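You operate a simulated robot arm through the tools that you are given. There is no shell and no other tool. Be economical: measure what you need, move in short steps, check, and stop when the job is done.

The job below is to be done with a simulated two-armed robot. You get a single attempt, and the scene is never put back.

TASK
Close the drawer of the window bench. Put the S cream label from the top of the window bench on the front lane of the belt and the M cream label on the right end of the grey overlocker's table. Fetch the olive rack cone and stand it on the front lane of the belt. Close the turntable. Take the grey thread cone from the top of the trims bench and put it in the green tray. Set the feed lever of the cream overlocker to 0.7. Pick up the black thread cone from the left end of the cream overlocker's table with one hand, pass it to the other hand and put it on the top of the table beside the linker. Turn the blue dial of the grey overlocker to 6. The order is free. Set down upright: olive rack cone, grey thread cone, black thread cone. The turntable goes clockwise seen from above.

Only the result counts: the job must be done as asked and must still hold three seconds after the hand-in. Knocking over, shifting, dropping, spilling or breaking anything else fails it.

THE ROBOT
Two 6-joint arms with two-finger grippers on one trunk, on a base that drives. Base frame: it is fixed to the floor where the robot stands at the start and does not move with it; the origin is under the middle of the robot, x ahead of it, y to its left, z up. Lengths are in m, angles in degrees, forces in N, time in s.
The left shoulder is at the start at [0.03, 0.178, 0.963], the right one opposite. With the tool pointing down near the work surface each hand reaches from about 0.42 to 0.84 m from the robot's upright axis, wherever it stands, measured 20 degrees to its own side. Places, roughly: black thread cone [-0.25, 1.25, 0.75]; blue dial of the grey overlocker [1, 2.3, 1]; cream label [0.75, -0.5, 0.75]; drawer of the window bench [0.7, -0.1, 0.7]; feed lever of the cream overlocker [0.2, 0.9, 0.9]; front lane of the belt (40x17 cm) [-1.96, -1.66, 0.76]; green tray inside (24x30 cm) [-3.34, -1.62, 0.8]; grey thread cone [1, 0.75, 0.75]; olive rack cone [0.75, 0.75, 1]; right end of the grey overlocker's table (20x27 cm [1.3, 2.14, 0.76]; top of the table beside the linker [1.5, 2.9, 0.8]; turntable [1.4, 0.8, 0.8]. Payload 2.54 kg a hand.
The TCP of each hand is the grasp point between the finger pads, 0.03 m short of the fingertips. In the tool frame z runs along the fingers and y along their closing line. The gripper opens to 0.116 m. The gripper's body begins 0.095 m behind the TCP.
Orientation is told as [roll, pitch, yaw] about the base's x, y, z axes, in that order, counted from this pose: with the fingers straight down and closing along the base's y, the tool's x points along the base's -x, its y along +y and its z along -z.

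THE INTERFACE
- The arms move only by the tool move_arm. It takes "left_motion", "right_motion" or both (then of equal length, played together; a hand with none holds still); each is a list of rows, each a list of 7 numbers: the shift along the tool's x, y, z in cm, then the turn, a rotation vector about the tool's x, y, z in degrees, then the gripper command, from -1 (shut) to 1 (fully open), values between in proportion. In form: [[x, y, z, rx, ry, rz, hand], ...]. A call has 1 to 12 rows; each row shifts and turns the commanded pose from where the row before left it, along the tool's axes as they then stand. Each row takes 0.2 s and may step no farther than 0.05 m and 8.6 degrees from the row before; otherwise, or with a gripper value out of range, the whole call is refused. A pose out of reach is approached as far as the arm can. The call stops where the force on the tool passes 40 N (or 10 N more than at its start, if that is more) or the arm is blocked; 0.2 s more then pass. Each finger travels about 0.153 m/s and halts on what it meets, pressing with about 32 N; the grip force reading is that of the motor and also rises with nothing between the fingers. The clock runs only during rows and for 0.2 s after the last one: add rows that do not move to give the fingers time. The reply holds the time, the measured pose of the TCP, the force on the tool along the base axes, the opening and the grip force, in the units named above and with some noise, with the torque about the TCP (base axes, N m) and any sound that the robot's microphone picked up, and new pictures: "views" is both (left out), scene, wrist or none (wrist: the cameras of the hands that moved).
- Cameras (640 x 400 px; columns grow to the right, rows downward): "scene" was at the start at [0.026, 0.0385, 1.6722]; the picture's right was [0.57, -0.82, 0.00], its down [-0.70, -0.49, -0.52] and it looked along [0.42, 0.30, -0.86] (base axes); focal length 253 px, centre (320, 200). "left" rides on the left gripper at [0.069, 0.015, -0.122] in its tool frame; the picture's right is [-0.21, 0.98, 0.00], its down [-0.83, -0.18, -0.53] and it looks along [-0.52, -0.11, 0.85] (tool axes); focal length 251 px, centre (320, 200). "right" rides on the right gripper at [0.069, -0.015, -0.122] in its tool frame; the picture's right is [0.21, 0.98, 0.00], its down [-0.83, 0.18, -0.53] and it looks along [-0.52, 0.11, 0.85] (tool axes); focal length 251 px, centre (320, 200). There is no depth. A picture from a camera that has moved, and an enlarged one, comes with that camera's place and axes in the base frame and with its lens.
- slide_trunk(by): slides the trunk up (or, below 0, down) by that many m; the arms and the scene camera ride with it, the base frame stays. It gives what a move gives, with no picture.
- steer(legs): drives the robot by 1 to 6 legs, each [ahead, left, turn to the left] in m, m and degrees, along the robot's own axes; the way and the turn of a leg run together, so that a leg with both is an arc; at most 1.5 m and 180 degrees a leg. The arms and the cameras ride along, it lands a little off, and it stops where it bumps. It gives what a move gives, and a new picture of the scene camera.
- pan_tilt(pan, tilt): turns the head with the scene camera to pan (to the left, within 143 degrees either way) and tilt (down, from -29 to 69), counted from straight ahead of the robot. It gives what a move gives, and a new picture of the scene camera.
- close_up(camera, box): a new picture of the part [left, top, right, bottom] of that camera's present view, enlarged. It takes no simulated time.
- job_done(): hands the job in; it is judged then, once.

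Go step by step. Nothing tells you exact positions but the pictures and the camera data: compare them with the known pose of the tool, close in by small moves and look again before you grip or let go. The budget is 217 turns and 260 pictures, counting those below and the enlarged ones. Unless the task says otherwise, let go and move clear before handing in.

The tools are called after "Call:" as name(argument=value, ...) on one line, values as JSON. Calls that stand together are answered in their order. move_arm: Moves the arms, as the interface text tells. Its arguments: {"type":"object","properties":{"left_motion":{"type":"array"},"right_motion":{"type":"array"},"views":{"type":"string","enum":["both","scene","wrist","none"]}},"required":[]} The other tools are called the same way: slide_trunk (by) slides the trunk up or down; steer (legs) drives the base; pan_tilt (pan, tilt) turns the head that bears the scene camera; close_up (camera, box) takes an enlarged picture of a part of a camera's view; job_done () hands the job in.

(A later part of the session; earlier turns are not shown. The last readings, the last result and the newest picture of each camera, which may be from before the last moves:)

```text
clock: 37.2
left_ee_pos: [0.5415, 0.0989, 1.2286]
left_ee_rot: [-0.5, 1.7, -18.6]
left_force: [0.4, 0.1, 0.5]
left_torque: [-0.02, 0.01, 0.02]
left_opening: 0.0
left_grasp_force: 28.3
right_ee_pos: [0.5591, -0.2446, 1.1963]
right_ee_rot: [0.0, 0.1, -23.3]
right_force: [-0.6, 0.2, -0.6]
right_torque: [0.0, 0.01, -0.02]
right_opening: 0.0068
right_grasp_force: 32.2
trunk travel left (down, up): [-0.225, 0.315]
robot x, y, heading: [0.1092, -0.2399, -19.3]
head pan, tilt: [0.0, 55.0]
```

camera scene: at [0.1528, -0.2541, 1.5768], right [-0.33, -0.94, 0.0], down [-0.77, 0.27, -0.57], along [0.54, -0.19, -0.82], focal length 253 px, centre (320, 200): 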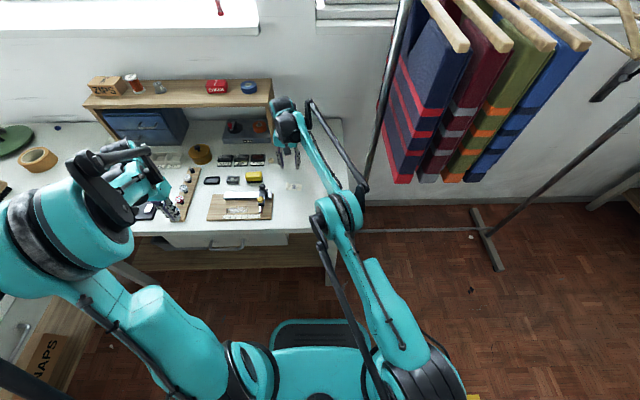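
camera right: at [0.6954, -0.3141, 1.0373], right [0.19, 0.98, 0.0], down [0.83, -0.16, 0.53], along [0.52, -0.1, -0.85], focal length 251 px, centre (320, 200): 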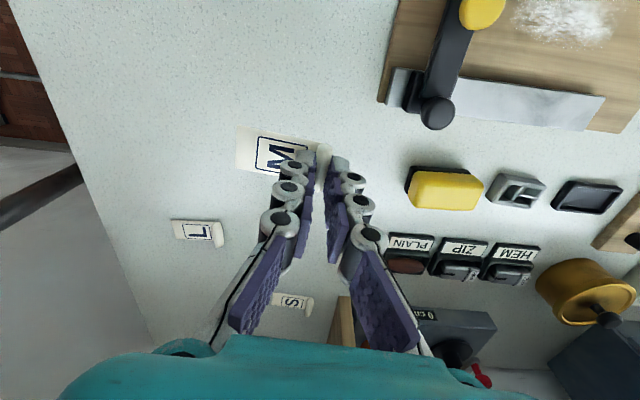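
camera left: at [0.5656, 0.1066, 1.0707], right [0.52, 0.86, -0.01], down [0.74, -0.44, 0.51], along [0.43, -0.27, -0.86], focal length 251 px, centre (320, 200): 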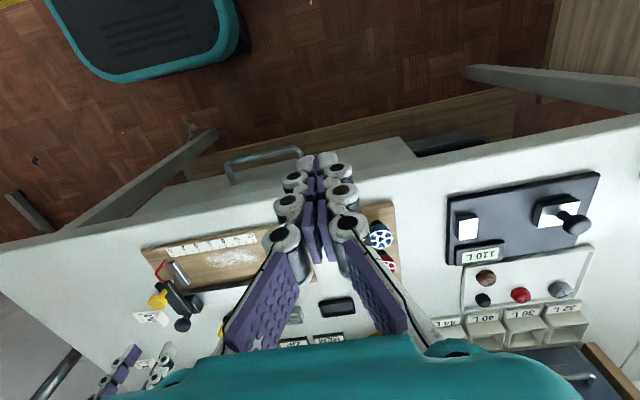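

Call:
steer(legs=[[-0.25, 0, 0], [0, 0, 92]])

Call:
pan_tilt(pan=0, tilt=40)

```text
clock: 42.9
left_ee_pos: [-0.4735, 0.2687, 1.2279]
left_ee_rot: [-0.4, 1.8, 72.4]
left_force: [0.7, -0.1, 0.1]
left_torque: [-0.02, 0.01, 0.01]
left_opening: 0.0
left_grasp_force: 28.8
right_ee_pos: [-0.1296, 0.2908, 1.1956]
right_ee_rot: [0.0, 0.0, 67.7]
right_force: [-0.3, -0.1, 0.2]
right_torque: [0.01, 0.0, 0.01]
right_opening: 0.0063
right_grasp_force: 32.5
trunk travel left (down, up): [-0.225, 0.315]
robot x, y, heading: [-0.1277, -0.1551, 71.6]
head pan, tilt: [0.0, 55.0]
camera scene: at [-0.1138, -0.1174, 1.7269], right [0.95, -0.31, 0.0], down [-0.26, -0.78, -0.57], along [0.18, 0.54, -0.82], focal length 253 px, centre (320, 200)
```

scene: 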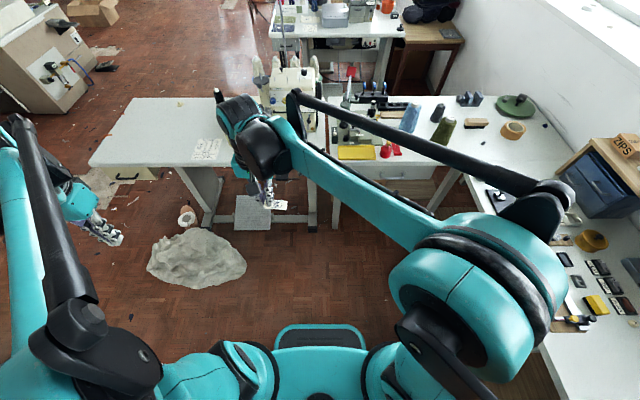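

```text
clock: 43.6
left_ee_pos: [-0.4714, 0.268, 1.229]
left_ee_rot: [-0.5, 1.8, 72.5]
left_force: [1.0, -0.2, -0.1]
left_torque: [0.0, -0.02, 0.02]
left_opening: 0.0002
left_grasp_force: 29.1
right_ee_pos: [-0.1303, 0.2903, 1.1951]
right_ee_rot: [0.0, 0.0, 67.8]
right_force: [-0.4, -0.1, -0.2]
right_torque: [0.0, 0.01, 0.0]
right_opening: 0.0065
right_grasp_force: 32.1
trunk travel left (down, up): [-0.225, 0.315]
robot x, y, heading: [-0.1302, -0.1585, 71.7]
head pan, tilt: [0.0, 40.0]
camera scene: at [-0.1096, -0.1051, 1.7475], right [0.95, -0.31, 0.0], down [-0.2, -0.61, -0.77], along [0.24, 0.73, -0.64], focal length 253 px, centre (320, 200)
```

scene: 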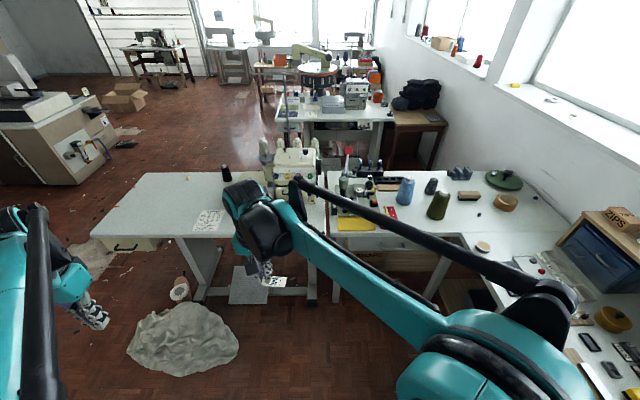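

Everything is laid out at -18° yaw, the cream overlocker ahead. I'll drive forward to its front to view the feed lever.

Call:
steer(legs=[[0.4, 0, 0]])

Call:
close_up(camera="scene", box=[200, 100, 360, 200])

```text
clock: 46.2
left_ee_pos: [-0.3399, 0.6558, 1.2281]
left_ee_rot: [-0.4, 1.7, 72.0]
left_force: [0.8, 0.1, -0.2]
left_torque: [-0.04, -0.01, -0.05]
left_opening: 0.0002
left_grasp_force: 28.0
right_ee_pos: [0.0008, 0.6756, 1.1953]
right_ee_rot: [0.0, -0.1, 67.3]
right_force: [-0.1, -0.1, -0.5]
right_torque: [-0.01, 0.01, 0.02]
right_opening: 0.0066
right_grasp_force: 31.9
trunk travel left (down, up): [-0.225, 0.315]
robot x, y, heading: [0.0011, 0.2297, 71.4]
head pan, tilt: [0.0, 40.0]
camera scene: at [0.0194, 0.2795, 1.7475], right [0.95, -0.32, 0.0], down [-0.21, -0.61, -0.77], along [0.25, 0.73, -0.64], focal length 253 px, centre (320, 200)
```

scene: 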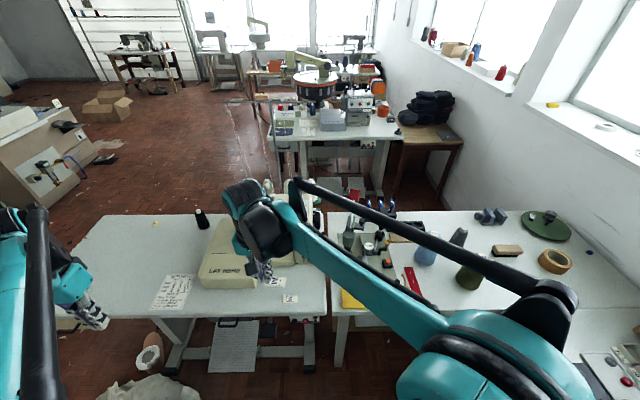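

```text
4.00 times, centred on (280, 150) of scene
camera zoom: at [0.0194, 0.2795, 1.7475], right [0.95, -0.32, 0.0], down [-0.21, -0.61, -0.77], along [0.25, 0.73, -0.64], focal length 1012 px, centre (480, 400)
```

zoom: 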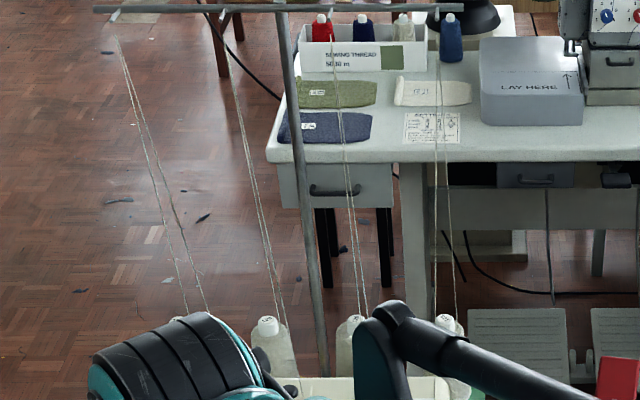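

The right arm hides the machine, so I'll swing it to the right and look with the left hand's camera too.

Call:
move_arm(right_motion=[[3, -4, 0, 0, 0, 0, -1], [3, -4, 0, 0, 0, 0, -1], [0, -4.5, 0, 0, 0, 0, -1], [0, -4.5, 0, 0, 0, 0, -1], [0, -4.5, 0, 0, 0, 0, -1]], left_motion=[[0, -4.5, 0, 0, 0, 0, -1], [0, -4.5, 0, 0, 0, 0, -1], [0, -4.5, 0, 0, 0, 0, -1], [0, -4.5, 0, 0, 0, 0, -1], [0, 0, 0, 0, 0, 0, -1]], views="both")

```text
clock: 47.4
left_ee_pos: [-0.1685, 0.5996, 1.2294]
left_ee_rot: [-0.5, 1.7, 72.0]
left_force: [0.4, 0.2, -0.8]
left_torque: [-0.01, 0.0, 0.0]
left_opening: 0.0002
left_grasp_force: 28.2
right_ee_pos: [0.1764, 0.5376, 1.1937]
right_ee_rot: [-0.1, 0.1, 67.3]
right_force: [0.4, 0.1, 0.1]
right_torque: [-0.02, 0.0, -0.01]
right_opening: 0.0068
right_grasp_force: 32.4
trunk travel left (down, up): [-0.225, 0.315]
robot x, y, heading: [0.0013, 0.2286, 71.5]
head pan, tilt: [0.0, 40.0]
camera scene: at [0.0194, 0.2791, 1.7475], right [0.95, -0.32, 0.0], down [-0.21, -0.61, -0.77], along [0.25, 0.73, -0.64], focal length 253 px, centre (320, 200)
camera right: at [0.1644, 0.4708, 1.3175], right [-0.98, 0.18, 0.0], down [0.15, 0.83, 0.53], along [0.1, 0.53, -0.85], focal length 251 px, centre (320, 200)
camera left: at [-0.2036, 0.5432, 1.3527], right [-0.86, 0.51, -0.01], down [0.43, 0.75, 0.51], along [0.27, 0.43, -0.86], focal length 251 px, centre (320, 200)
```

scene: 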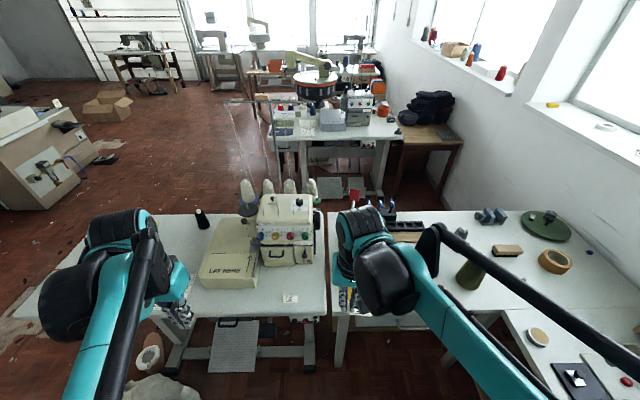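
right: 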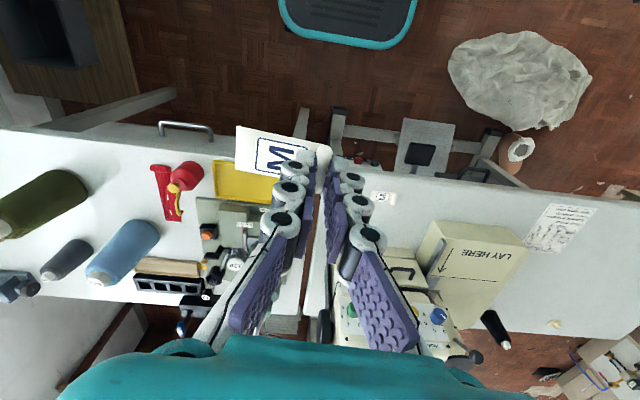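
left: 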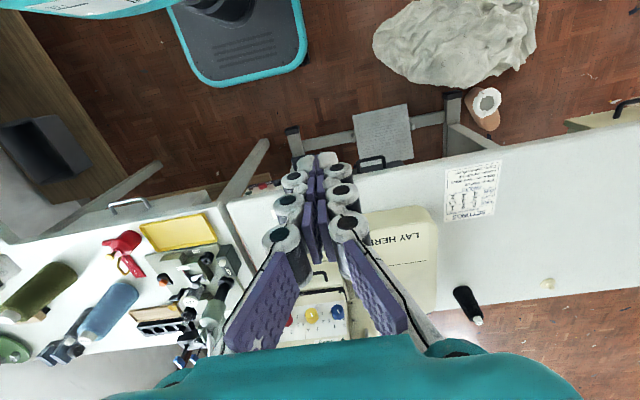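

Call:
close_up(camera="scene", box=[230, 170, 350, 275])

Call:
close_up(camera="right", box=[330, 230, 490, 370])

```text
3.81 times, centred on (290, 222) of scene
camera zoom: at [0.0194, 0.2791, 1.7475], right [0.95, -0.32, 0.0], down [-0.21, -0.61, -0.77], along [0.25, 0.73, -0.64], focal length 964 px, centre (434, 114)
```

zoom: 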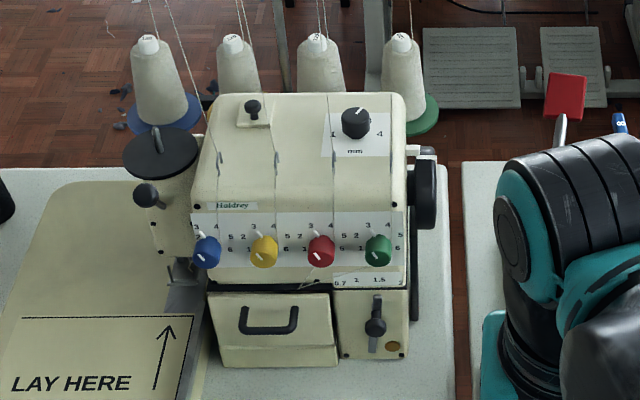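

```text
2.86 times, centred on (410, 300) of right
camera zoom: at [0.1644, 0.4708, 1.3175], right [-0.98, 0.18, 0.0], down [0.15, 0.83, 0.53], along [0.1, 0.53, -0.85], focal length 718 px, centre (63, -86)
```

zoom: 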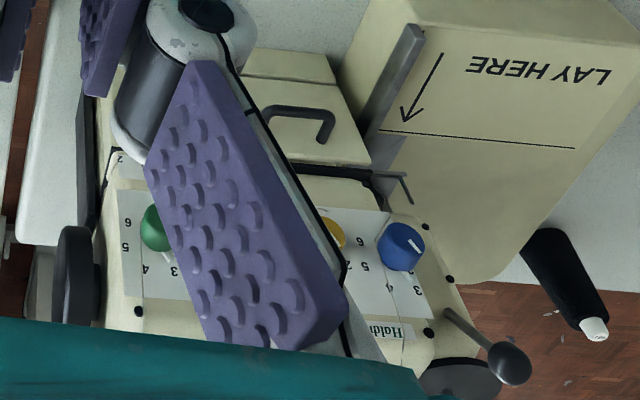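

Call:
close_up(camera="scene", box=[285, 235, 317, 267])

```text
12.50 times, centred on (301, 251) of scene
camera zoom: at [0.0194, 0.2791, 1.7475], right [0.95, -0.32, 0.0], down [-0.21, -0.61, -0.77], along [0.25, 0.73, -0.64], focal length 3162 px, centre (558, -438)
```

zoom: 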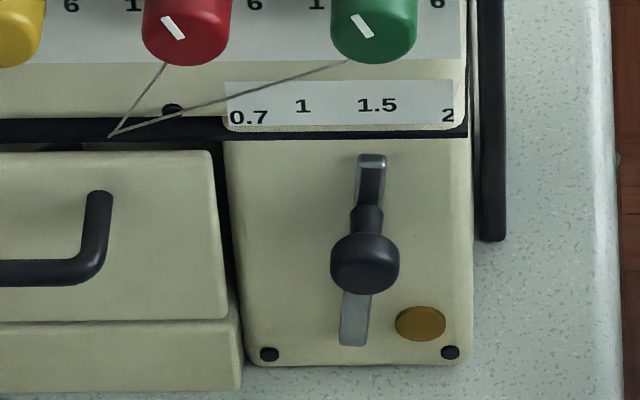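

Lever points at ~1.5; its pivot is at the bottom and 0.7 is at about -18° (knob to the left). I'll bring the left hand's camera near to triangulate it, moving the right hand aside.

Call:
move_arm(left_motion=[[0, 0, 0, 0, 0, 0, -1], [0, 0, 0, 0, 0, 0, -1], [-3.3, -3.3, 0, 0, 0, 0, -1], [-3.3, -3.3, 0, 0, 0, 0, -1], [-3.3, -3.3, 0, 0, 0, 0, -1], [-3.3, -3.3, 0, 0, 0, 0, -1], [-1, -3.3, 1, 0, 0, 0, -1], [-1, -3.3, 2, 0, 0, 0, -1], [0, -2, 3, 0, 0, 0, -1]], right_motion=[[0, -4.5, 0, 0, 0, 0, -1], [0, -4.5, 0, 0, 0, 0, -1], [0, -4.5, 0, 0, 0, 0, -1], [0, -4.5, 0, 0, 0, 0, -1], [0, 0, 0, 0, 0, 0, -1], [0, 0, 0, 0, 0, 0, -1], [0, 0, 0, 0, 0, 0, -1], [0, 0, 0, 0, 0, 0, -1], [0, 0, 0, 0, 0, 0, -1]], views="both")

```text
clock: 49.4
left_ee_pos: [0.0848, 0.6744, 1.1662]
left_ee_rot: [-0.6, 1.7, 71.9]
left_force: [0.8, -0.5, -1.0]
left_torque: [0.03, -0.02, 0.02]
left_opening: 0.0
left_grasp_force: 29.1
right_ee_pos: [0.3443, 0.4662, 1.196]
right_ee_rot: [0.0, -0.1, 67.3]
right_force: [-0.3, 0.0, -0.1]
right_torque: [-0.03, -0.02, -0.01]
right_opening: 0.0066
right_grasp_force: 32.0
trunk travel left (down, up): [-0.225, 0.315]
robot x, y, heading: [0.0016, 0.23, 71.3]
head pan, tilt: [0.0, 40.0]
camera scene: at [0.0195, 0.2785, 1.7475], right [0.95, -0.32, 0.0], down [-0.21, -0.61, -0.77], along [0.25, 0.73, -0.64], focal length 253 px, centre (320, 200)
camera right: at [0.3315, 0.3983, 1.3187], right [-0.98, 0.18, 0.0], down [0.15, 0.83, 0.53], along [0.1, 0.53, -0.85], focal length 251 px, centre (320, 200)
camera left: at [0.0508, 0.6174, 1.2896], right [-0.86, 0.51, -0.01], down [0.43, 0.74, 0.51], along [0.27, 0.43, -0.86], focal length 251 px, centre (320, 200)
```

scene: 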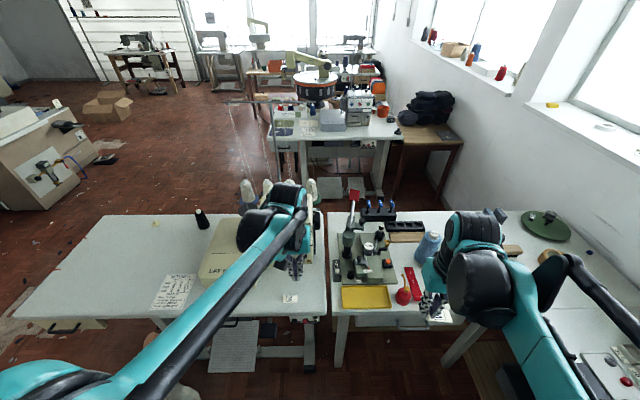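
right: 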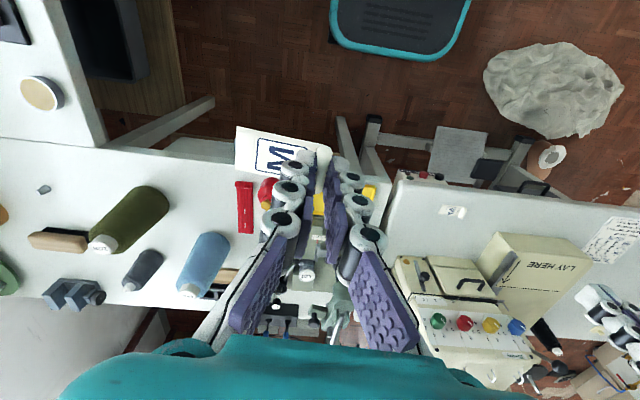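
left: 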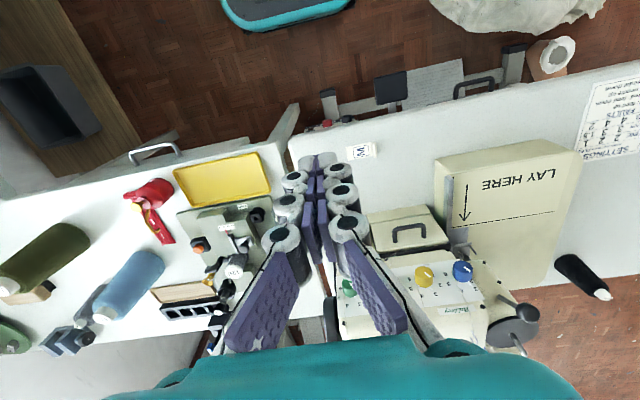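

Call:
close_up(camera="right", box=[390, 245, 470, 295])

```text
8.00 times, centred on (430, 270) of right
camera zoom: at [0.3315, 0.3983, 1.3187], right [-0.98, 0.18, 0.0], down [0.15, 0.83, 0.53], along [0.1, 0.53, -0.85], focal length 2012 px, centre (-560, -360)
```

zoom: 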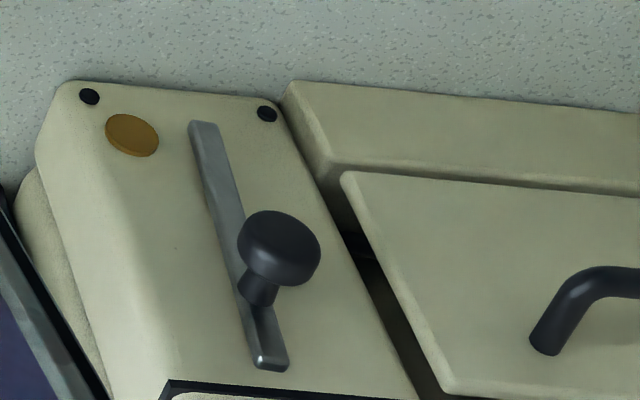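

Knob triangulated at (0.171,0.918,0.902). The dials sit just above it, so I'll tilt the left hand's fingers forward ~50° to keep the body clear.

Call:
move_arm(left_motion=[[0, 0, 0, 0, -8.4, 0, -1], [0, 0, 0, 0, -8.4, 0, -1], [0, 0, 0, 0, -8.4, 0, -1], [0, 0, 0, 0, -8.4, 0, -1], [0, 0, 0, 0, -8.4, 0, -1], [0, 0, 0, 0, -8.4, 0, -1], [0.94, -0.5, 4.3, 0, 0, 0, -1], [0.94, -0.5, 4.3, 0, 0, 0, -1], [0.94, -0.5, 4.3, 0, 0, 0, -1], [0.94, -0.5, 4.3, 0, 0, 0, -1], [0.94, -0.5, 4.3, 0, 0, 0, -1]], views="wrist")

```text
clock: 51.8
left_ee_pos: [0.1532, 0.7906, 0.9884]
left_ee_rot: [-0.8, -48.7, 72.6]
left_force: [0.9, 0.7, 0.1]
left_torque: [0.01, 0.0, 0.01]
left_opening: 0.0
left_grasp_force: 28.6
right_ee_pos: [0.3456, 0.4673, 1.1958]
right_ee_rot: [0.0, 0.0, 67.3]
right_force: [-0.2, 0.2, 0.0]
right_torque: [-0.04, 0.02, 0.04]
right_opening: 0.0069
right_grasp_force: 32.0
trunk travel left (down, up): [-0.225, 0.315]
robot x, y, heading: [0.0031, 0.2281, 71.2]
head pan, tilt: [0.0, 40.0]
camera left: at [0.0973, 0.6656, 1.0174], right [-0.89, 0.44, 0.15], down [0.21, 0.08, 0.97], along [0.41, 0.9, -0.17], focal length 251 px, centre (320, 200)
```

left: 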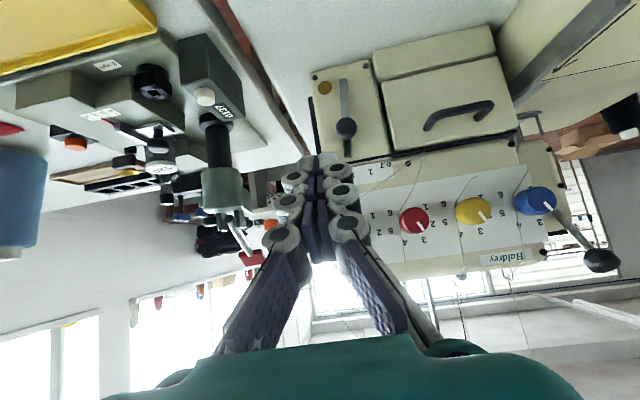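

Call:
move_arm(left_motion=[[2.5, -0.5, 2.2, 0, 0, 0, -1], [2.5, 0, 2.2, 0, 0, 0, -1], [-2, 0, 2.2, 0, 0, 0, -1], [-2, 0, 2.2, 0, 0, 0, -1], [-2, 0, 2.4, 0, 0, 0, -1]], views="wrist")

Call:
close_up(camera="left", box=[240, 60, 440, 200])

```text
clock: 53.0
left_ee_pos: [0.2009, 0.896, 0.9509]
left_ee_rot: [-0.7, -48.8, 72.5]
left_force: [0.8, 0.7, 0.6]
left_torque: [-0.03, 0.0, -0.02]
left_opening: 0.0002
left_grasp_force: 28.7
left hand out of reach, approached as far as the arm can: row 1, 2
right_ee_pos: [0.3448, 0.4668, 1.1961]
right_ee_rot: [-0.1, 0.0, 67.3]
right_force: [-0.5, 0.1, -0.4]
right_torque: [-0.02, 0.01, -0.01]
right_opening: 0.0068
right_grasp_force: 31.7
trunk travel left (down, up): [-0.225, 0.315]
robot x, y, heading: [0.0013, 0.2285, 71.5]
head pan, tilt: [0.0, 40.0]
camera left: at [0.1462, 0.7697, 0.9802], right [-0.89, 0.44, 0.15], down [0.21, 0.08, 0.97], along [0.41, 0.9, -0.17], focal length 251 px, centre (320, 200)
```

left: 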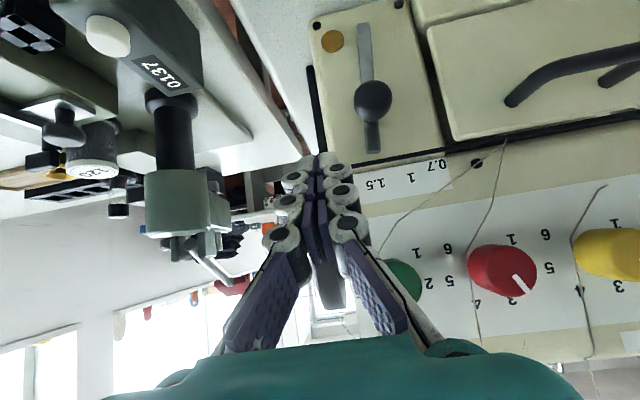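

```text
2.86 times, centred on (340, 130) of left
camera zoom: at [0.1462, 0.7697, 0.9802], right [-0.89, 0.44, 0.15], down [0.21, 0.08, 0.97], along [0.41, 0.9, -0.17], focal length 718 px, centre (263, 400)
```

zoom: 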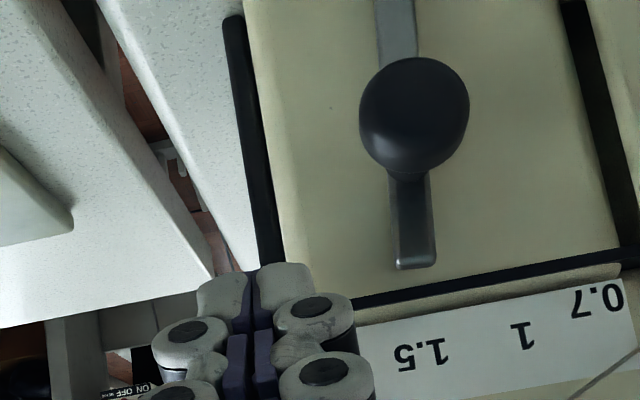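

The fingertips are to the right of the knob but about 3 cm high. I'll lower the trunk 3 cm.

Call:
slide_trunk(by=-0.03)

Call:
move_arm(left_motion=[[0, 1.0, 0, 0, 0, 0, -1], [0, 0.8, 0, 0, 0, 0, -1], [0, 0.8, 0, 0, 0, 0, -1]], views="wrist")

Call:
close_up(camera="left", box=[240, 60, 440, 200])

```text
clock: 53.7
left_ee_pos: [0.2026, 0.8933, 0.9224]
left_ee_rot: [-0.7, -48.7, 72.5]
left_force: [-0.6, 0.1, -0.3]
left_torque: [-0.02, 0.02, 0.01]
left_opening: 0.0
left_grasp_force: 28.4
right_ee_pos: [0.3437, 0.4656, 1.1655]
right_ee_rot: [0.0, 0.0, 67.2]
right_force: [0.0, 0.3, -0.6]
right_torque: [0.03, 0.04, 0.01]
right_opening: 0.0065
right_grasp_force: 32.1
trunk travel left (down, up): [-0.195, 0.345]
robot x, y, heading: [0.003, 0.2273, 71.3]
head pan, tilt: [0.0, 40.0]
```

```text
clock: 54.5
left_ee_pos: [0.1774, 0.8998, 0.9211]
left_ee_rot: [-0.8, -48.7, 72.5]
left_force: [-0.1, -0.1, 0.3]
left_torque: [0.0, -0.01, -0.05]
left_opening: 0.0001
left_grasp_force: 28.7
right_ee_pos: [0.3432, 0.4664, 1.1665]
right_ee_rot: [0.0, 0.1, 67.3]
right_force: [-0.5, -0.2, -0.1]
right_torque: [0.02, -0.02, 0.0]
right_opening: 0.0065
right_grasp_force: 32.3
trunk travel left (down, up): [-0.195, 0.345]
robot x, y, heading: [-0.003, 0.2267, 71.5]
head pan, tilt: [0.0, 40.0]
camera left: at [0.1214, 0.7764, 0.9499], right [-0.89, 0.44, 0.15], down [0.21, 0.08, 0.97], along [0.41, 0.9, -0.16], focal length 251 px, centre (320, 200)
```

left: 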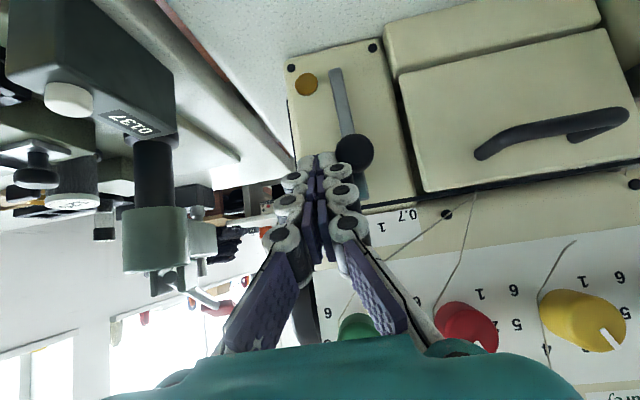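

```text
2.86 times, centred on (340, 130) of left
camera zoom: at [0.1214, 0.7764, 0.9499], right [-0.89, 0.44, 0.15], down [0.21, 0.08, 0.97], along [0.41, 0.9, -0.16], focal length 718 px, centre (263, 400)
```

zoom: 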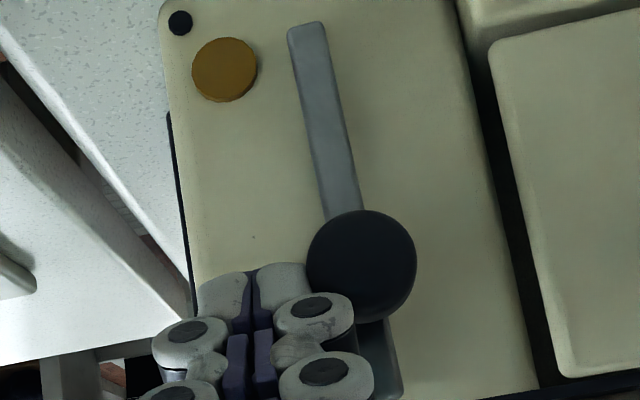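

In contact or nearly. I'll push left in small steps and watch.

Call:
move_arm(left_motion=[[0, 0.5, 0, 0, 0, 0, -1], [0, 0.5, 0, 0, 0, 0, -1], [0, 0.4, 0, 0, 0, 0, -1], [0, 0, 0, 0, 0, 0, -1]], views="wrist")

Call:
close_up(camera="left", box=[240, 40, 480, 240])

```text
clock: 55.5
left_ee_pos: [0.163, 0.9055, 0.9234]
left_ee_rot: [-0.7, -48.7, 72.4]
left_force: [-0.8, 0.3, -0.9]
left_torque: [0.0, -0.01, 0.02]
left_opening: 0.0
left_grasp_force: 28.9
right_ee_pos: [0.3431, 0.4652, 1.1657]
right_ee_rot: [0.0, 0.0, 67.3]
right_force: [-0.3, -0.2, 0.7]
right_torque: [-0.01, 0.0, 0.01]
right_opening: 0.0066
right_grasp_force: 32.2
trunk travel left (down, up): [-0.195, 0.345]
robot x, y, heading: [0.001, 0.2242, 71.2]
head pan, tilt: [0.0, 40.0]
camera left: at [0.1077, 0.7808, 0.9505], right [-0.89, 0.44, 0.15], down [0.21, 0.08, 0.97], along [0.41, 0.9, -0.16], focal length 251 px, centre (320, 200)
```

left: 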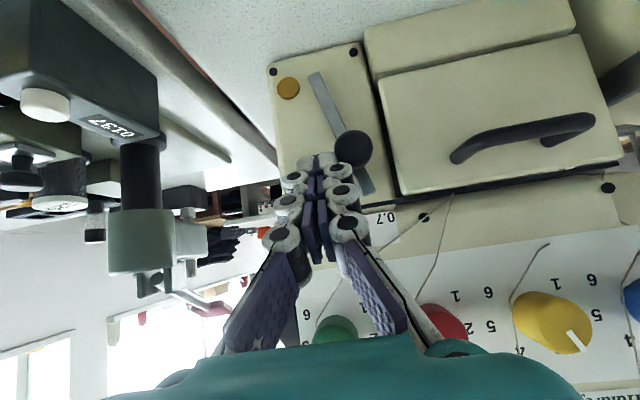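

```text
2.00 times, centred on (360, 140) of left
camera zoom: at [0.1077, 0.7808, 0.9505], right [-0.89, 0.44, 0.15], down [0.21, 0.08, 0.97], along [0.41, 0.9, -0.16], focal length 503 px, centre (240, 320)
```

zoom: 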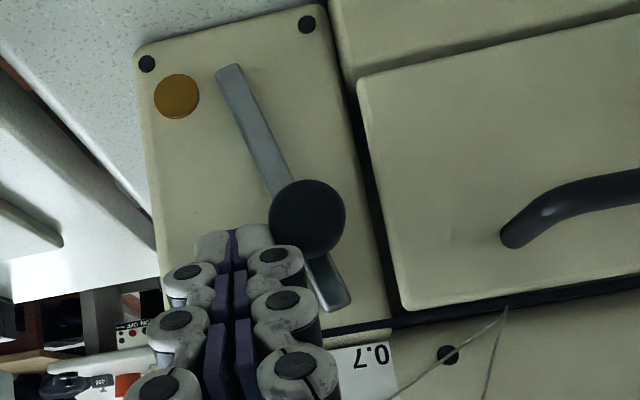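

Very close: the bar needs about 2° more to hit 0.7.

Call:
move_arm(left_motion=[[0, 0.25, 0, 0, 0, 0, -1], [0, 0, 0, 0, 0, 0, -1], [0, -1, -1, 0, 0, 0, -1], [0, -2, -3, 0, 0, 0, -1]], views="wrist")

Call:
close_up(camera="left", box=[240, 40, 480, 240])

```text
clock: 56.5
left_ee_pos: [0.1797, 0.8678, 0.952]
left_ee_rot: [-0.7, -48.8, 72.6]
left_force: [0.6, 0.3, -0.3]
left_torque: [0.01, 0.03, 0.03]
left_opening: 0.0002
left_grasp_force: 28.8
right_ee_pos: [0.3434, 0.465, 1.1654]
right_ee_rot: [0.0, -0.1, 67.3]
right_force: [0.5, -1.0, 0.8]
right_torque: [0.02, 0.03, 0.0]
right_opening: 0.0067
right_grasp_force: 32.1
trunk travel left (down, up): [-0.195, 0.345]
robot x, y, heading: [0.0022, 0.2222, 71.3]
head pan, tilt: [0.0, 40.0]
camera left: at [0.1242, 0.7433, 0.979], right [-0.89, 0.44, 0.15], down [0.21, 0.08, 0.97], along [0.41, 0.9, -0.16], focal length 251 px, centre (320, 200)
```

left: 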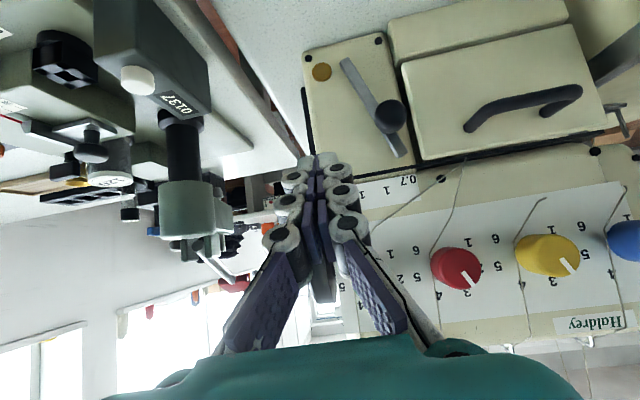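

```text
2.00 times, centred on (360, 140) of left
camera zoom: at [0.1242, 0.7433, 0.979], right [-0.89, 0.44, 0.15], down [0.21, 0.08, 0.97], along [0.41, 0.9, -0.16], focal length 503 px, centre (240, 320)
```

zoom: 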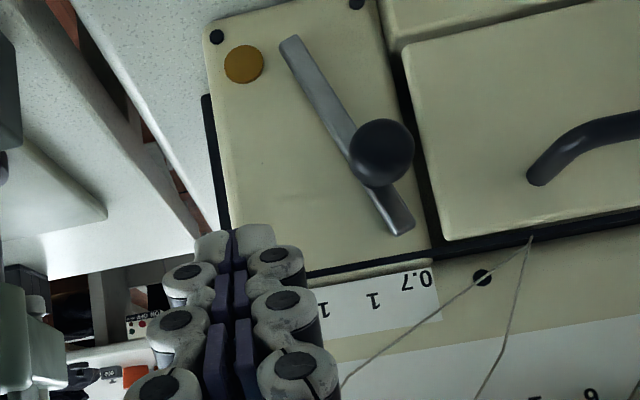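

It may have gone slightly past. I'll retreat the hand and view the lever from the head to compare with the scale.

Call:
move_arm(left_motion=[[0, 0, -4.5, 0, 0, 0, -1], [0, 0, -4.5, 0, 0, 0, -1], [0, 4, -2, 0, 0, 0, -1], [0, 4.5, 0, 0, 0, 0, -1], [0, 4.5, 0, 0, 0, 0, -1], [0, 4.5, 0, 0, 0, 0, -1], [0, 4.5, 0, 0, 0, 0, -1]], views="none")

Call:
close_up(camera="scene", box=[285, 235, 317, 267])

```text
clock: 58.1
left_ee_pos: [-0.0544, 0.8609, 1.0198]
left_ee_rot: [-0.7, -48.7, 72.6]
left_force: [-0.6, -0.2, 0.6]
left_torque: [0.01, 0.0, 0.0]
left_opening: 0.0
left_grasp_force: 28.7
right_ee_pos: [0.3427, 0.4659, 1.1668]
right_ee_rot: [-0.1, 0.1, 67.3]
right_force: [0.1, -0.1, -0.1]
right_torque: [-0.05, -0.02, 0.0]
right_opening: 0.0064
right_grasp_force: 32.3
trunk travel left (down, up): [-0.195, 0.345]
robot x, y, heading: [0.0003, 0.2272, 71.0]
head pan, tilt: [0.0, 40.0]
```

```text
12.50 times, centred on (301, 251) of scene
camera zoom: at [0.0177, 0.2791, 1.7175], right [0.95, -0.32, 0.0], down [-0.21, -0.61, -0.77], along [0.25, 0.73, -0.64], focal length 3162 px, centre (558, -438)
```

zoom: 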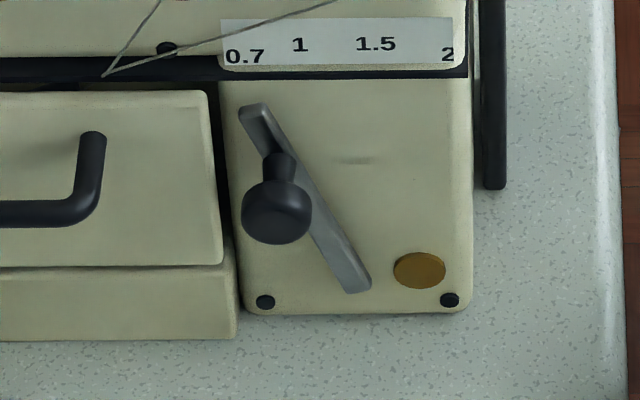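

Compared with the scale, the bar is now ~4–5° past 0.7. I'll come in on the left of the knob (between knob and drawer handle) and nudge it back.

Call:
move_arm(left_motion=[[0, -4.5, 0, 0, 0, 0, -1], [0, -4.5, 0, 0, 0, 0, -1], [0, -4.5, 0, 0, 0, 0, -1], [2.48, 0, 2.17, 0, 0, 0, -1], [2.48, 0, 2.17, 0, 0, 0, -1], [2.48, 0, 2.17, 0, 0, 0, -1], [-1.98, 0, 2.25, 0, 0, 0, -1], [-1.98, 0, 2.25, 0, 0, 0, -1]], views="wrist")

```text
clock: 59.9
left_ee_pos: [0.0994, 0.8896, 0.943]
left_ee_rot: [-0.8, -48.7, 72.5]
left_force: [0.9, 0.4, 0.6]
left_torque: [0.0, 0.0, -0.02]
left_opening: 0.0
left_grasp_force: 28.7
left hand out of reach, approached as far as the arm can: row 5, 6
right_ee_pos: [0.3436, 0.4663, 1.1657]
right_ee_rot: [0.0, 0.0, 67.2]
right_force: [-0.3, 0.0, -0.5]
right_torque: [-0.02, -0.01, -0.01]
right_opening: 0.0066
right_grasp_force: 32.2
trunk travel left (down, up): [-0.195, 0.345]
robot x, y, heading: [0.0001, 0.2259, 71.3]
head pan, tilt: [0.0, 40.0]
camera left: at [0.0443, 0.7661, 0.9721], right [-0.89, 0.44, 0.15], down [0.21, 0.08, 0.97], along [0.41, 0.9, -0.17], focal length 251 px, centre (320, 200)
```

left: 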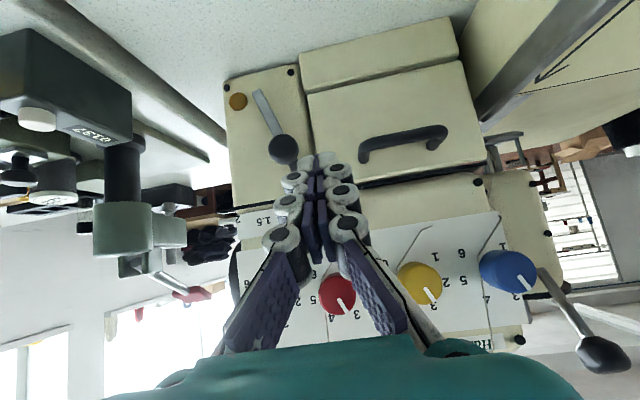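

Call:
move_arm(left_motion=[[-1.3, 0, 1.4, 0, 0, 0, -1], [-1.2, 0.2, 1.4, 0, 0, 0, -1], [0.8, 0, 0.75, 0, 0, 0, -1], [0.85, 0, 0.7, 0, 0, 0, -1]], views="wrist")

Call:
close_up(camera="left", box=[220, 40, 460, 240])

```text
clock: 60.9
left_ee_pos: [0.1105, 0.9267, 0.9237]
left_ee_rot: [-0.8, -48.6, 72.6]
left_force: [-2.0, -5.7, 3.1]
left_torque: [0.01, 0.01, 0.0]
left_opening: 0.0061
left_grasp_force: 28.7
right_ee_pos: [0.3429, 0.4645, 1.1652]
right_ee_rot: [0.0, -0.2, 67.3]
right_force: [0.0, -0.1, 1.3]
right_torque: [0.05, -0.01, 0.0]
right_opening: 0.0065
right_grasp_force: 32.3
trunk travel left (down, up): [-0.195, 0.345]
robot x, y, heading: [0.0008, 0.2292, 71.5]
head pan, tilt: [0.0, 40.0]
camera left: at [0.0546, 0.8008, 0.9512], right [-0.89, 0.44, 0.15], down [0.21, 0.08, 0.97], along [0.41, 0.9, -0.16], focal length 251 px, centre (320, 200)
```

left: 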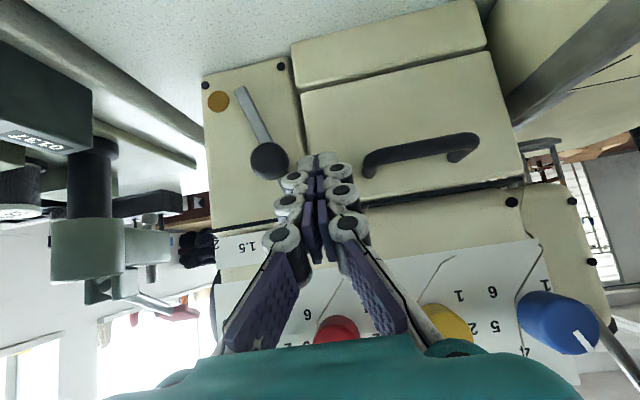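

```text
2.00 times, centred on (340, 140) of left
camera zoom: at [0.0546, 0.8008, 0.9512], right [-0.89, 0.44, 0.15], down [0.21, 0.08, 0.97], along [0.41, 0.9, -0.16], focal length 503 px, centre (280, 320)
```

zoom: 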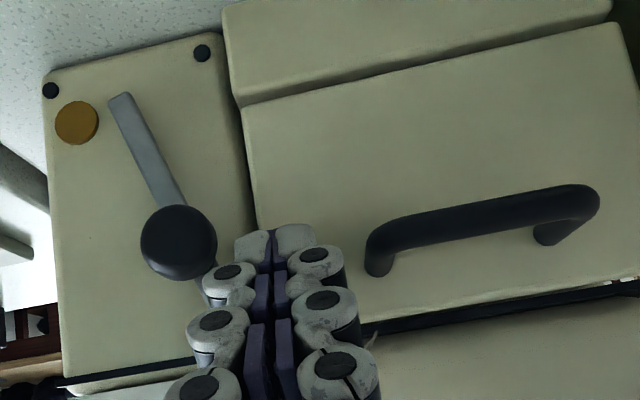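

Call:
move_arm(left_motion=[[0.5, 0, -0.6, 0, 0, 0, -1], [0, -0.5, 0, 0, 0, 0, -1], [0, -0.5, 0, 0, 0, 0, -1], [0, -0.25, 0, 0, 0, 0, -1], [0, 0.5, 0, 0, 0, 0, -1], [2, 0, -2.3, 0, 0, 0, -1], [2, 0, -2.3, 0, 0, 0, -1], [0, 4.5, -2, 0, 0, 0, -1], [0, 4.5, -2, 0, 0, 0, -1], [0, 4.5, 0, 0, 0, 0, -1], [0, 4.5, 0, 0, 0, 0, -1]], views="none")

Call:
close_up(camera="scene", box=[285, 235, 317, 267])

```text
clock: 63.3
left_ee_pos: [-0.0847, 0.8854, 0.9487]
left_ee_rot: [-0.8, -48.8, 72.5]
left_force: [0.3, 0.2, 0.0]
left_torque: [-0.01, -0.01, 0.01]
left_opening: 0.0
left_grasp_force: 29.0
right_ee_pos: [0.3418, 0.4657, 1.1666]
right_ee_rot: [0.0, -0.1, 67.4]
right_force: [0.3, -0.4, 1.0]
right_torque: [0.02, -0.01, 0.0]
right_opening: 0.0066
right_grasp_force: 32.4
trunk travel left (down, up): [-0.195, 0.345]
robot x, y, heading: [0.0018, 0.2238, 71.2]
head pan, tilt: [0.0, 40.0]
```

```text
12.50 times, centred on (301, 251) of scene
camera zoom: at [0.0179, 0.2785, 1.7176], right [0.95, -0.32, 0.0], down [-0.21, -0.61, -0.77], along [0.25, 0.73, -0.64], focal length 3162 px, centre (558, -438)
```

zoom: 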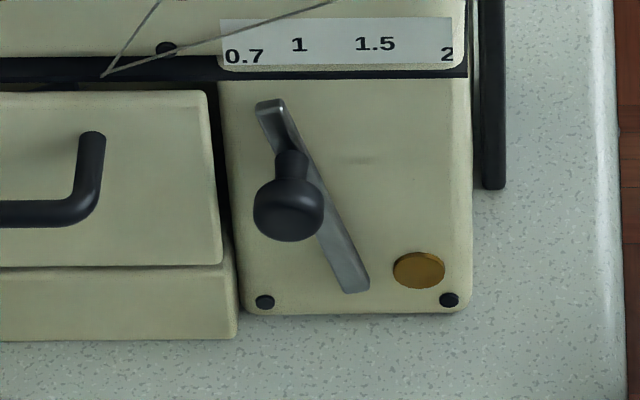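

Lever bar now points straight at 0.7. Next is the black cone; I'll straighten and raise the left hand, then drive round the left end of the table to the aisle behind.

Call:
move_arm(left_motion=[[-3.6, 0, -3.3, 0, 0, 0, -1], [-3.6, 0, -3.3, 0, 0, 0, -1], [-3.6, 0, -3.3, 0, 0, 0, -1], [0, 0, -4.5, 0, 0, 0, -1], [0, 0, -4.5, 0, 0, 0, -1], [0, 0, 0, 0, 8.4, 0, -1], [0, 0, 0, 0, 8.4, 0, -1], [0, 0, 0, 0, 8.4, 0, -1], [0, 0, 0, 0, 8.4, 0, -1], [0, 0, 0, 0, 8.4, 0, -1], [0, 0, 0, 0, 6.7, 0, -1]], right_motion=[[0, 4, 0, 0, 0, 0, -1], [0, 4, 0, 0, 0, 0, -1], [0, 4, 0, 0, 0, 0, -1], [0, 4, 0, 0, 0, 0, -1], [0, 0, 0, 0, 0, 0, -1], [0, 0, 0, 0, 0, 0, -1], [0, 0, 0, 0, 0, 0, -1], [0, 0, 0, 0, 0, 0, -1], [0, 0, 0, 0, 0, 0, -1], [0, 0, 0, 0, 0, 0, -1], [0, 0, 0, 0, 0, 0, -1]], views="none")

Call:
pan_tilt(pan=70, tilt=45)

```text
clock: 65.7
left_ee_pos: [-0.107, 0.82, 1.1541]
left_ee_rot: [-0.5, 0.1, 71.9]
left_force: [0.0, 0.1, -0.1]
left_torque: [0.03, 0.01, -0.01]
left_opening: 0.0
left_grasp_force: 28.6
right_ee_pos: [0.1971, 0.5278, 1.1658]
right_ee_rot: [0.0, 0.0, 67.3]
right_force: [-0.3, 0.0, 0.2]
right_torque: [-0.01, 0.0, 0.02]
right_opening: 0.0067
right_grasp_force: 31.7
trunk travel left (down, up): [-0.195, 0.345]
robot x, y, heading: [0.0019, 0.2273, 71.1]
head pan, tilt: [0.0, 40.0]
```

```text
clock: 67.1
left_ee_pos: [-0.1068, 0.8183, 1.1547]
left_ee_rot: [-0.5, -0.1, 72.0]
left_force: [-0.4, -0.4, 0.8]
left_torque: [-0.01, -0.02, 0.0]
left_opening: 0.0002
left_grasp_force: 28.6
right_ee_pos: [0.1965, 0.5276, 1.1659]
right_ee_rot: [0.0, 0.0, 67.3]
right_force: [0.3, 0.2, -0.1]
right_torque: [0.01, 0.0, 0.0]
right_opening: 0.0067
right_grasp_force: 32.2
trunk travel left (down, up): [-0.195, 0.345]
robot x, y, heading: [0.0017, 0.2228, 71.5]
head pan, tilt: [70.0, 45.0]
camera scene: at [-0.0716, 0.249, 1.7103], right [0.63, 0.78, 0.0], down [0.55, -0.44, -0.71], along [-0.55, 0.44, -0.71], focal length 253 px, centre (320, 200)
```

scene: 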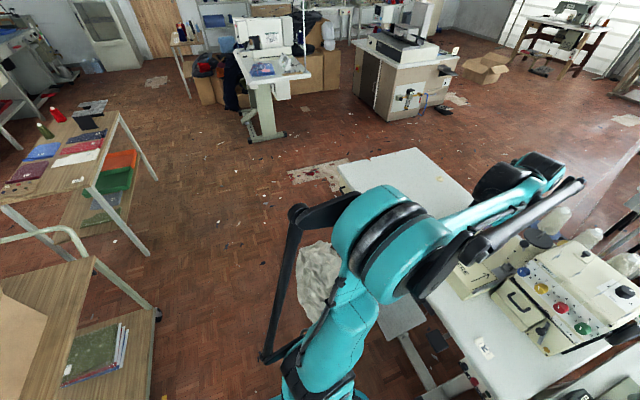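

Call:
steer(legs=[[-0.3, 0, 0], [0, 1.5, 0]])

Call:
pan_tilt(pan=-20, tilt=40)

```text
clock: 76.3
left_ee_pos: [-1.6478, 1.0007, 1.1549]
left_ee_rot: [-0.5, 0.0, 72.9]
left_force: [-0.7, -0.5, 0.6]
left_torque: [-0.01, -0.03, 0.02]
left_opening: 0.0
left_grasp_force: 28.2
right_ee_pos: [-1.3385, 0.7148, 1.1657]
right_ee_rot: [0.0, 0.0, 68.1]
right_force: [-0.2, 0.1, 0.5]
right_torque: [-0.01, -0.02, 0.02]
right_opening: 0.0067
right_grasp_force: 31.5
trunk travel left (down, up): [-0.195, 0.345]
robot x, y, heading: [-1.5299, 0.4125, 72.1]
head pan, tilt: [70.0, 45.0]
camera scene: at [-1.6035, 0.4317, 1.7103], right [0.61, 0.79, 0.0], down [0.56, -0.43, -0.71], along [-0.56, 0.43, -0.71], focal length 253 px, centre (320, 200)
```

scene: 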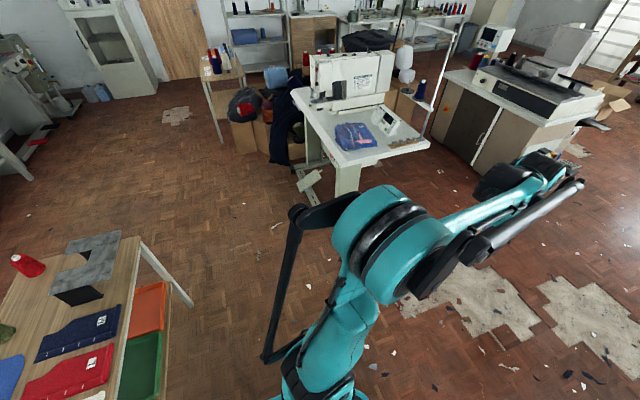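

```text
clock: 77.9
left_ee_pos: [-1.6478, 1.0006, 1.1554]
left_ee_rot: [-0.5, -0.1, 72.7]
left_force: [1.0, -0.3, -0.3]
left_torque: [0.01, 0.03, -0.01]
left_opening: 0.0
left_grasp_force: 28.7
right_ee_pos: [-1.3387, 0.7146, 1.1672]
right_ee_rot: [0.1, 0.0, 68.1]
right_force: [0.1, 0.3, 0.3]
right_torque: [0.03, 0.0, 0.01]
right_opening: 0.0066
right_grasp_force: 31.4
trunk travel left (down, up): [-0.195, 0.345]
robot x, y, heading: [-1.5316, 0.414, 71.9]
head pan, tilt: [-20.0, 40.0]
camera scene: at [-1.4868, 0.4489, 1.7175], right [0.79, -0.61, 0.0], down [-0.39, -0.51, -0.77], along [0.47, 0.6, -0.64], focal length 253 px, centre (320, 200)
```

scene: 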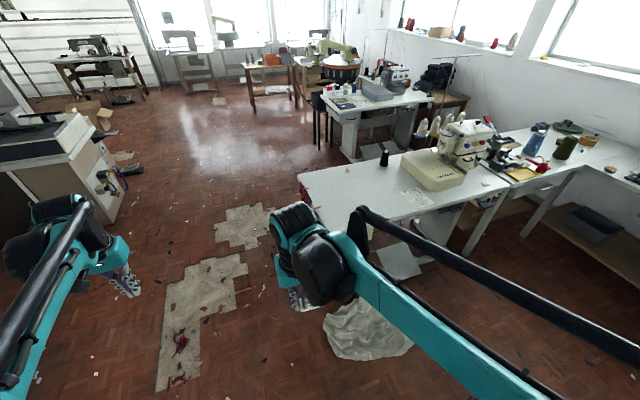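

The aisle looks ~0.95 m wide. Driving forward past the table's left end, then in behind it.

Call:
steer(legs=[[1.5, 0, 0], [0.35, 0, 0], [0, -0.9, 0]])

Call:
pan_tilt(pan=-70, tilt=40)

```text
clock: 91.5
left_ee_pos: [-0.2741, 2.5309, 1.1564]
left_ee_rot: [-0.5, 0.0, 74.8]
left_force: [0.2, -0.6, 0.4]
left_torque: [-0.01, 0.05, -0.01]
left_opening: 0.0004
left_grasp_force: 28.6
right_ee_pos: [0.0446, 2.2541, 1.1657]
right_ee_rot: [0.0, 0.0, 70.0]
right_force: [0.9, -0.2, -0.2]
right_torque: [0.03, 0.0, 0.0]
right_opening: 0.0067
right_grasp_force: 31.9
trunk travel left (down, up): [-0.195, 0.345]
robot x, y, heading: [-0.1351, 1.941, 74.1]
head pan, tilt: [-20.0, 40.0]
camera scene: at [-0.0953, 1.9837, 1.7175], right [0.81, -0.59, 0.0], down [-0.38, -0.52, -0.77], along [0.45, 0.62, -0.64], focal length 253 px, centre (320, 200)
```

scene: 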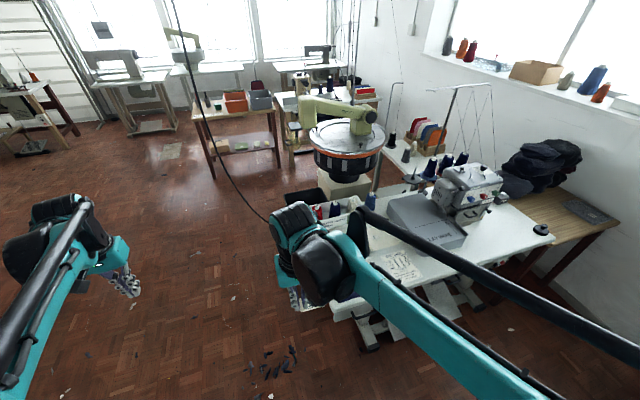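

```text
clock: 92.7
left_ee_pos: [-0.274, 2.5296, 1.1547]
left_ee_rot: [-0.6, -0.1, 74.8]
left_force: [-0.4, -0.5, -0.3]
left_torque: [0.01, 0.01, 0.0]
left_opening: 0.0001
left_grasp_force: 28.6
right_ee_pos: [0.0434, 2.2542, 1.1662]
right_ee_rot: [-0.1, 0.0, 70.2]
right_force: [0.3, -0.7, -0.5]
right_torque: [-0.04, -0.02, -0.04]
right_opening: 0.0068
right_grasp_force: 32.2
trunk travel left (down, up): [-0.195, 0.345]
robot x, y, heading: [-0.1391, 1.9475, 74.2]
head pan, tilt: [-70.0, 40.0]
camera scene: at [-0.061, 1.9211, 1.7176], right [0.07, -1.0, 0.0], down [-0.64, -0.05, -0.77], along [0.76, 0.06, -0.64], focal length 253 px, centre (320, 200)
```

scene: 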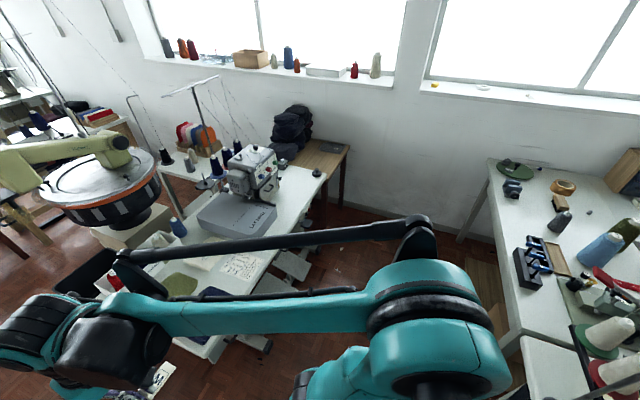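

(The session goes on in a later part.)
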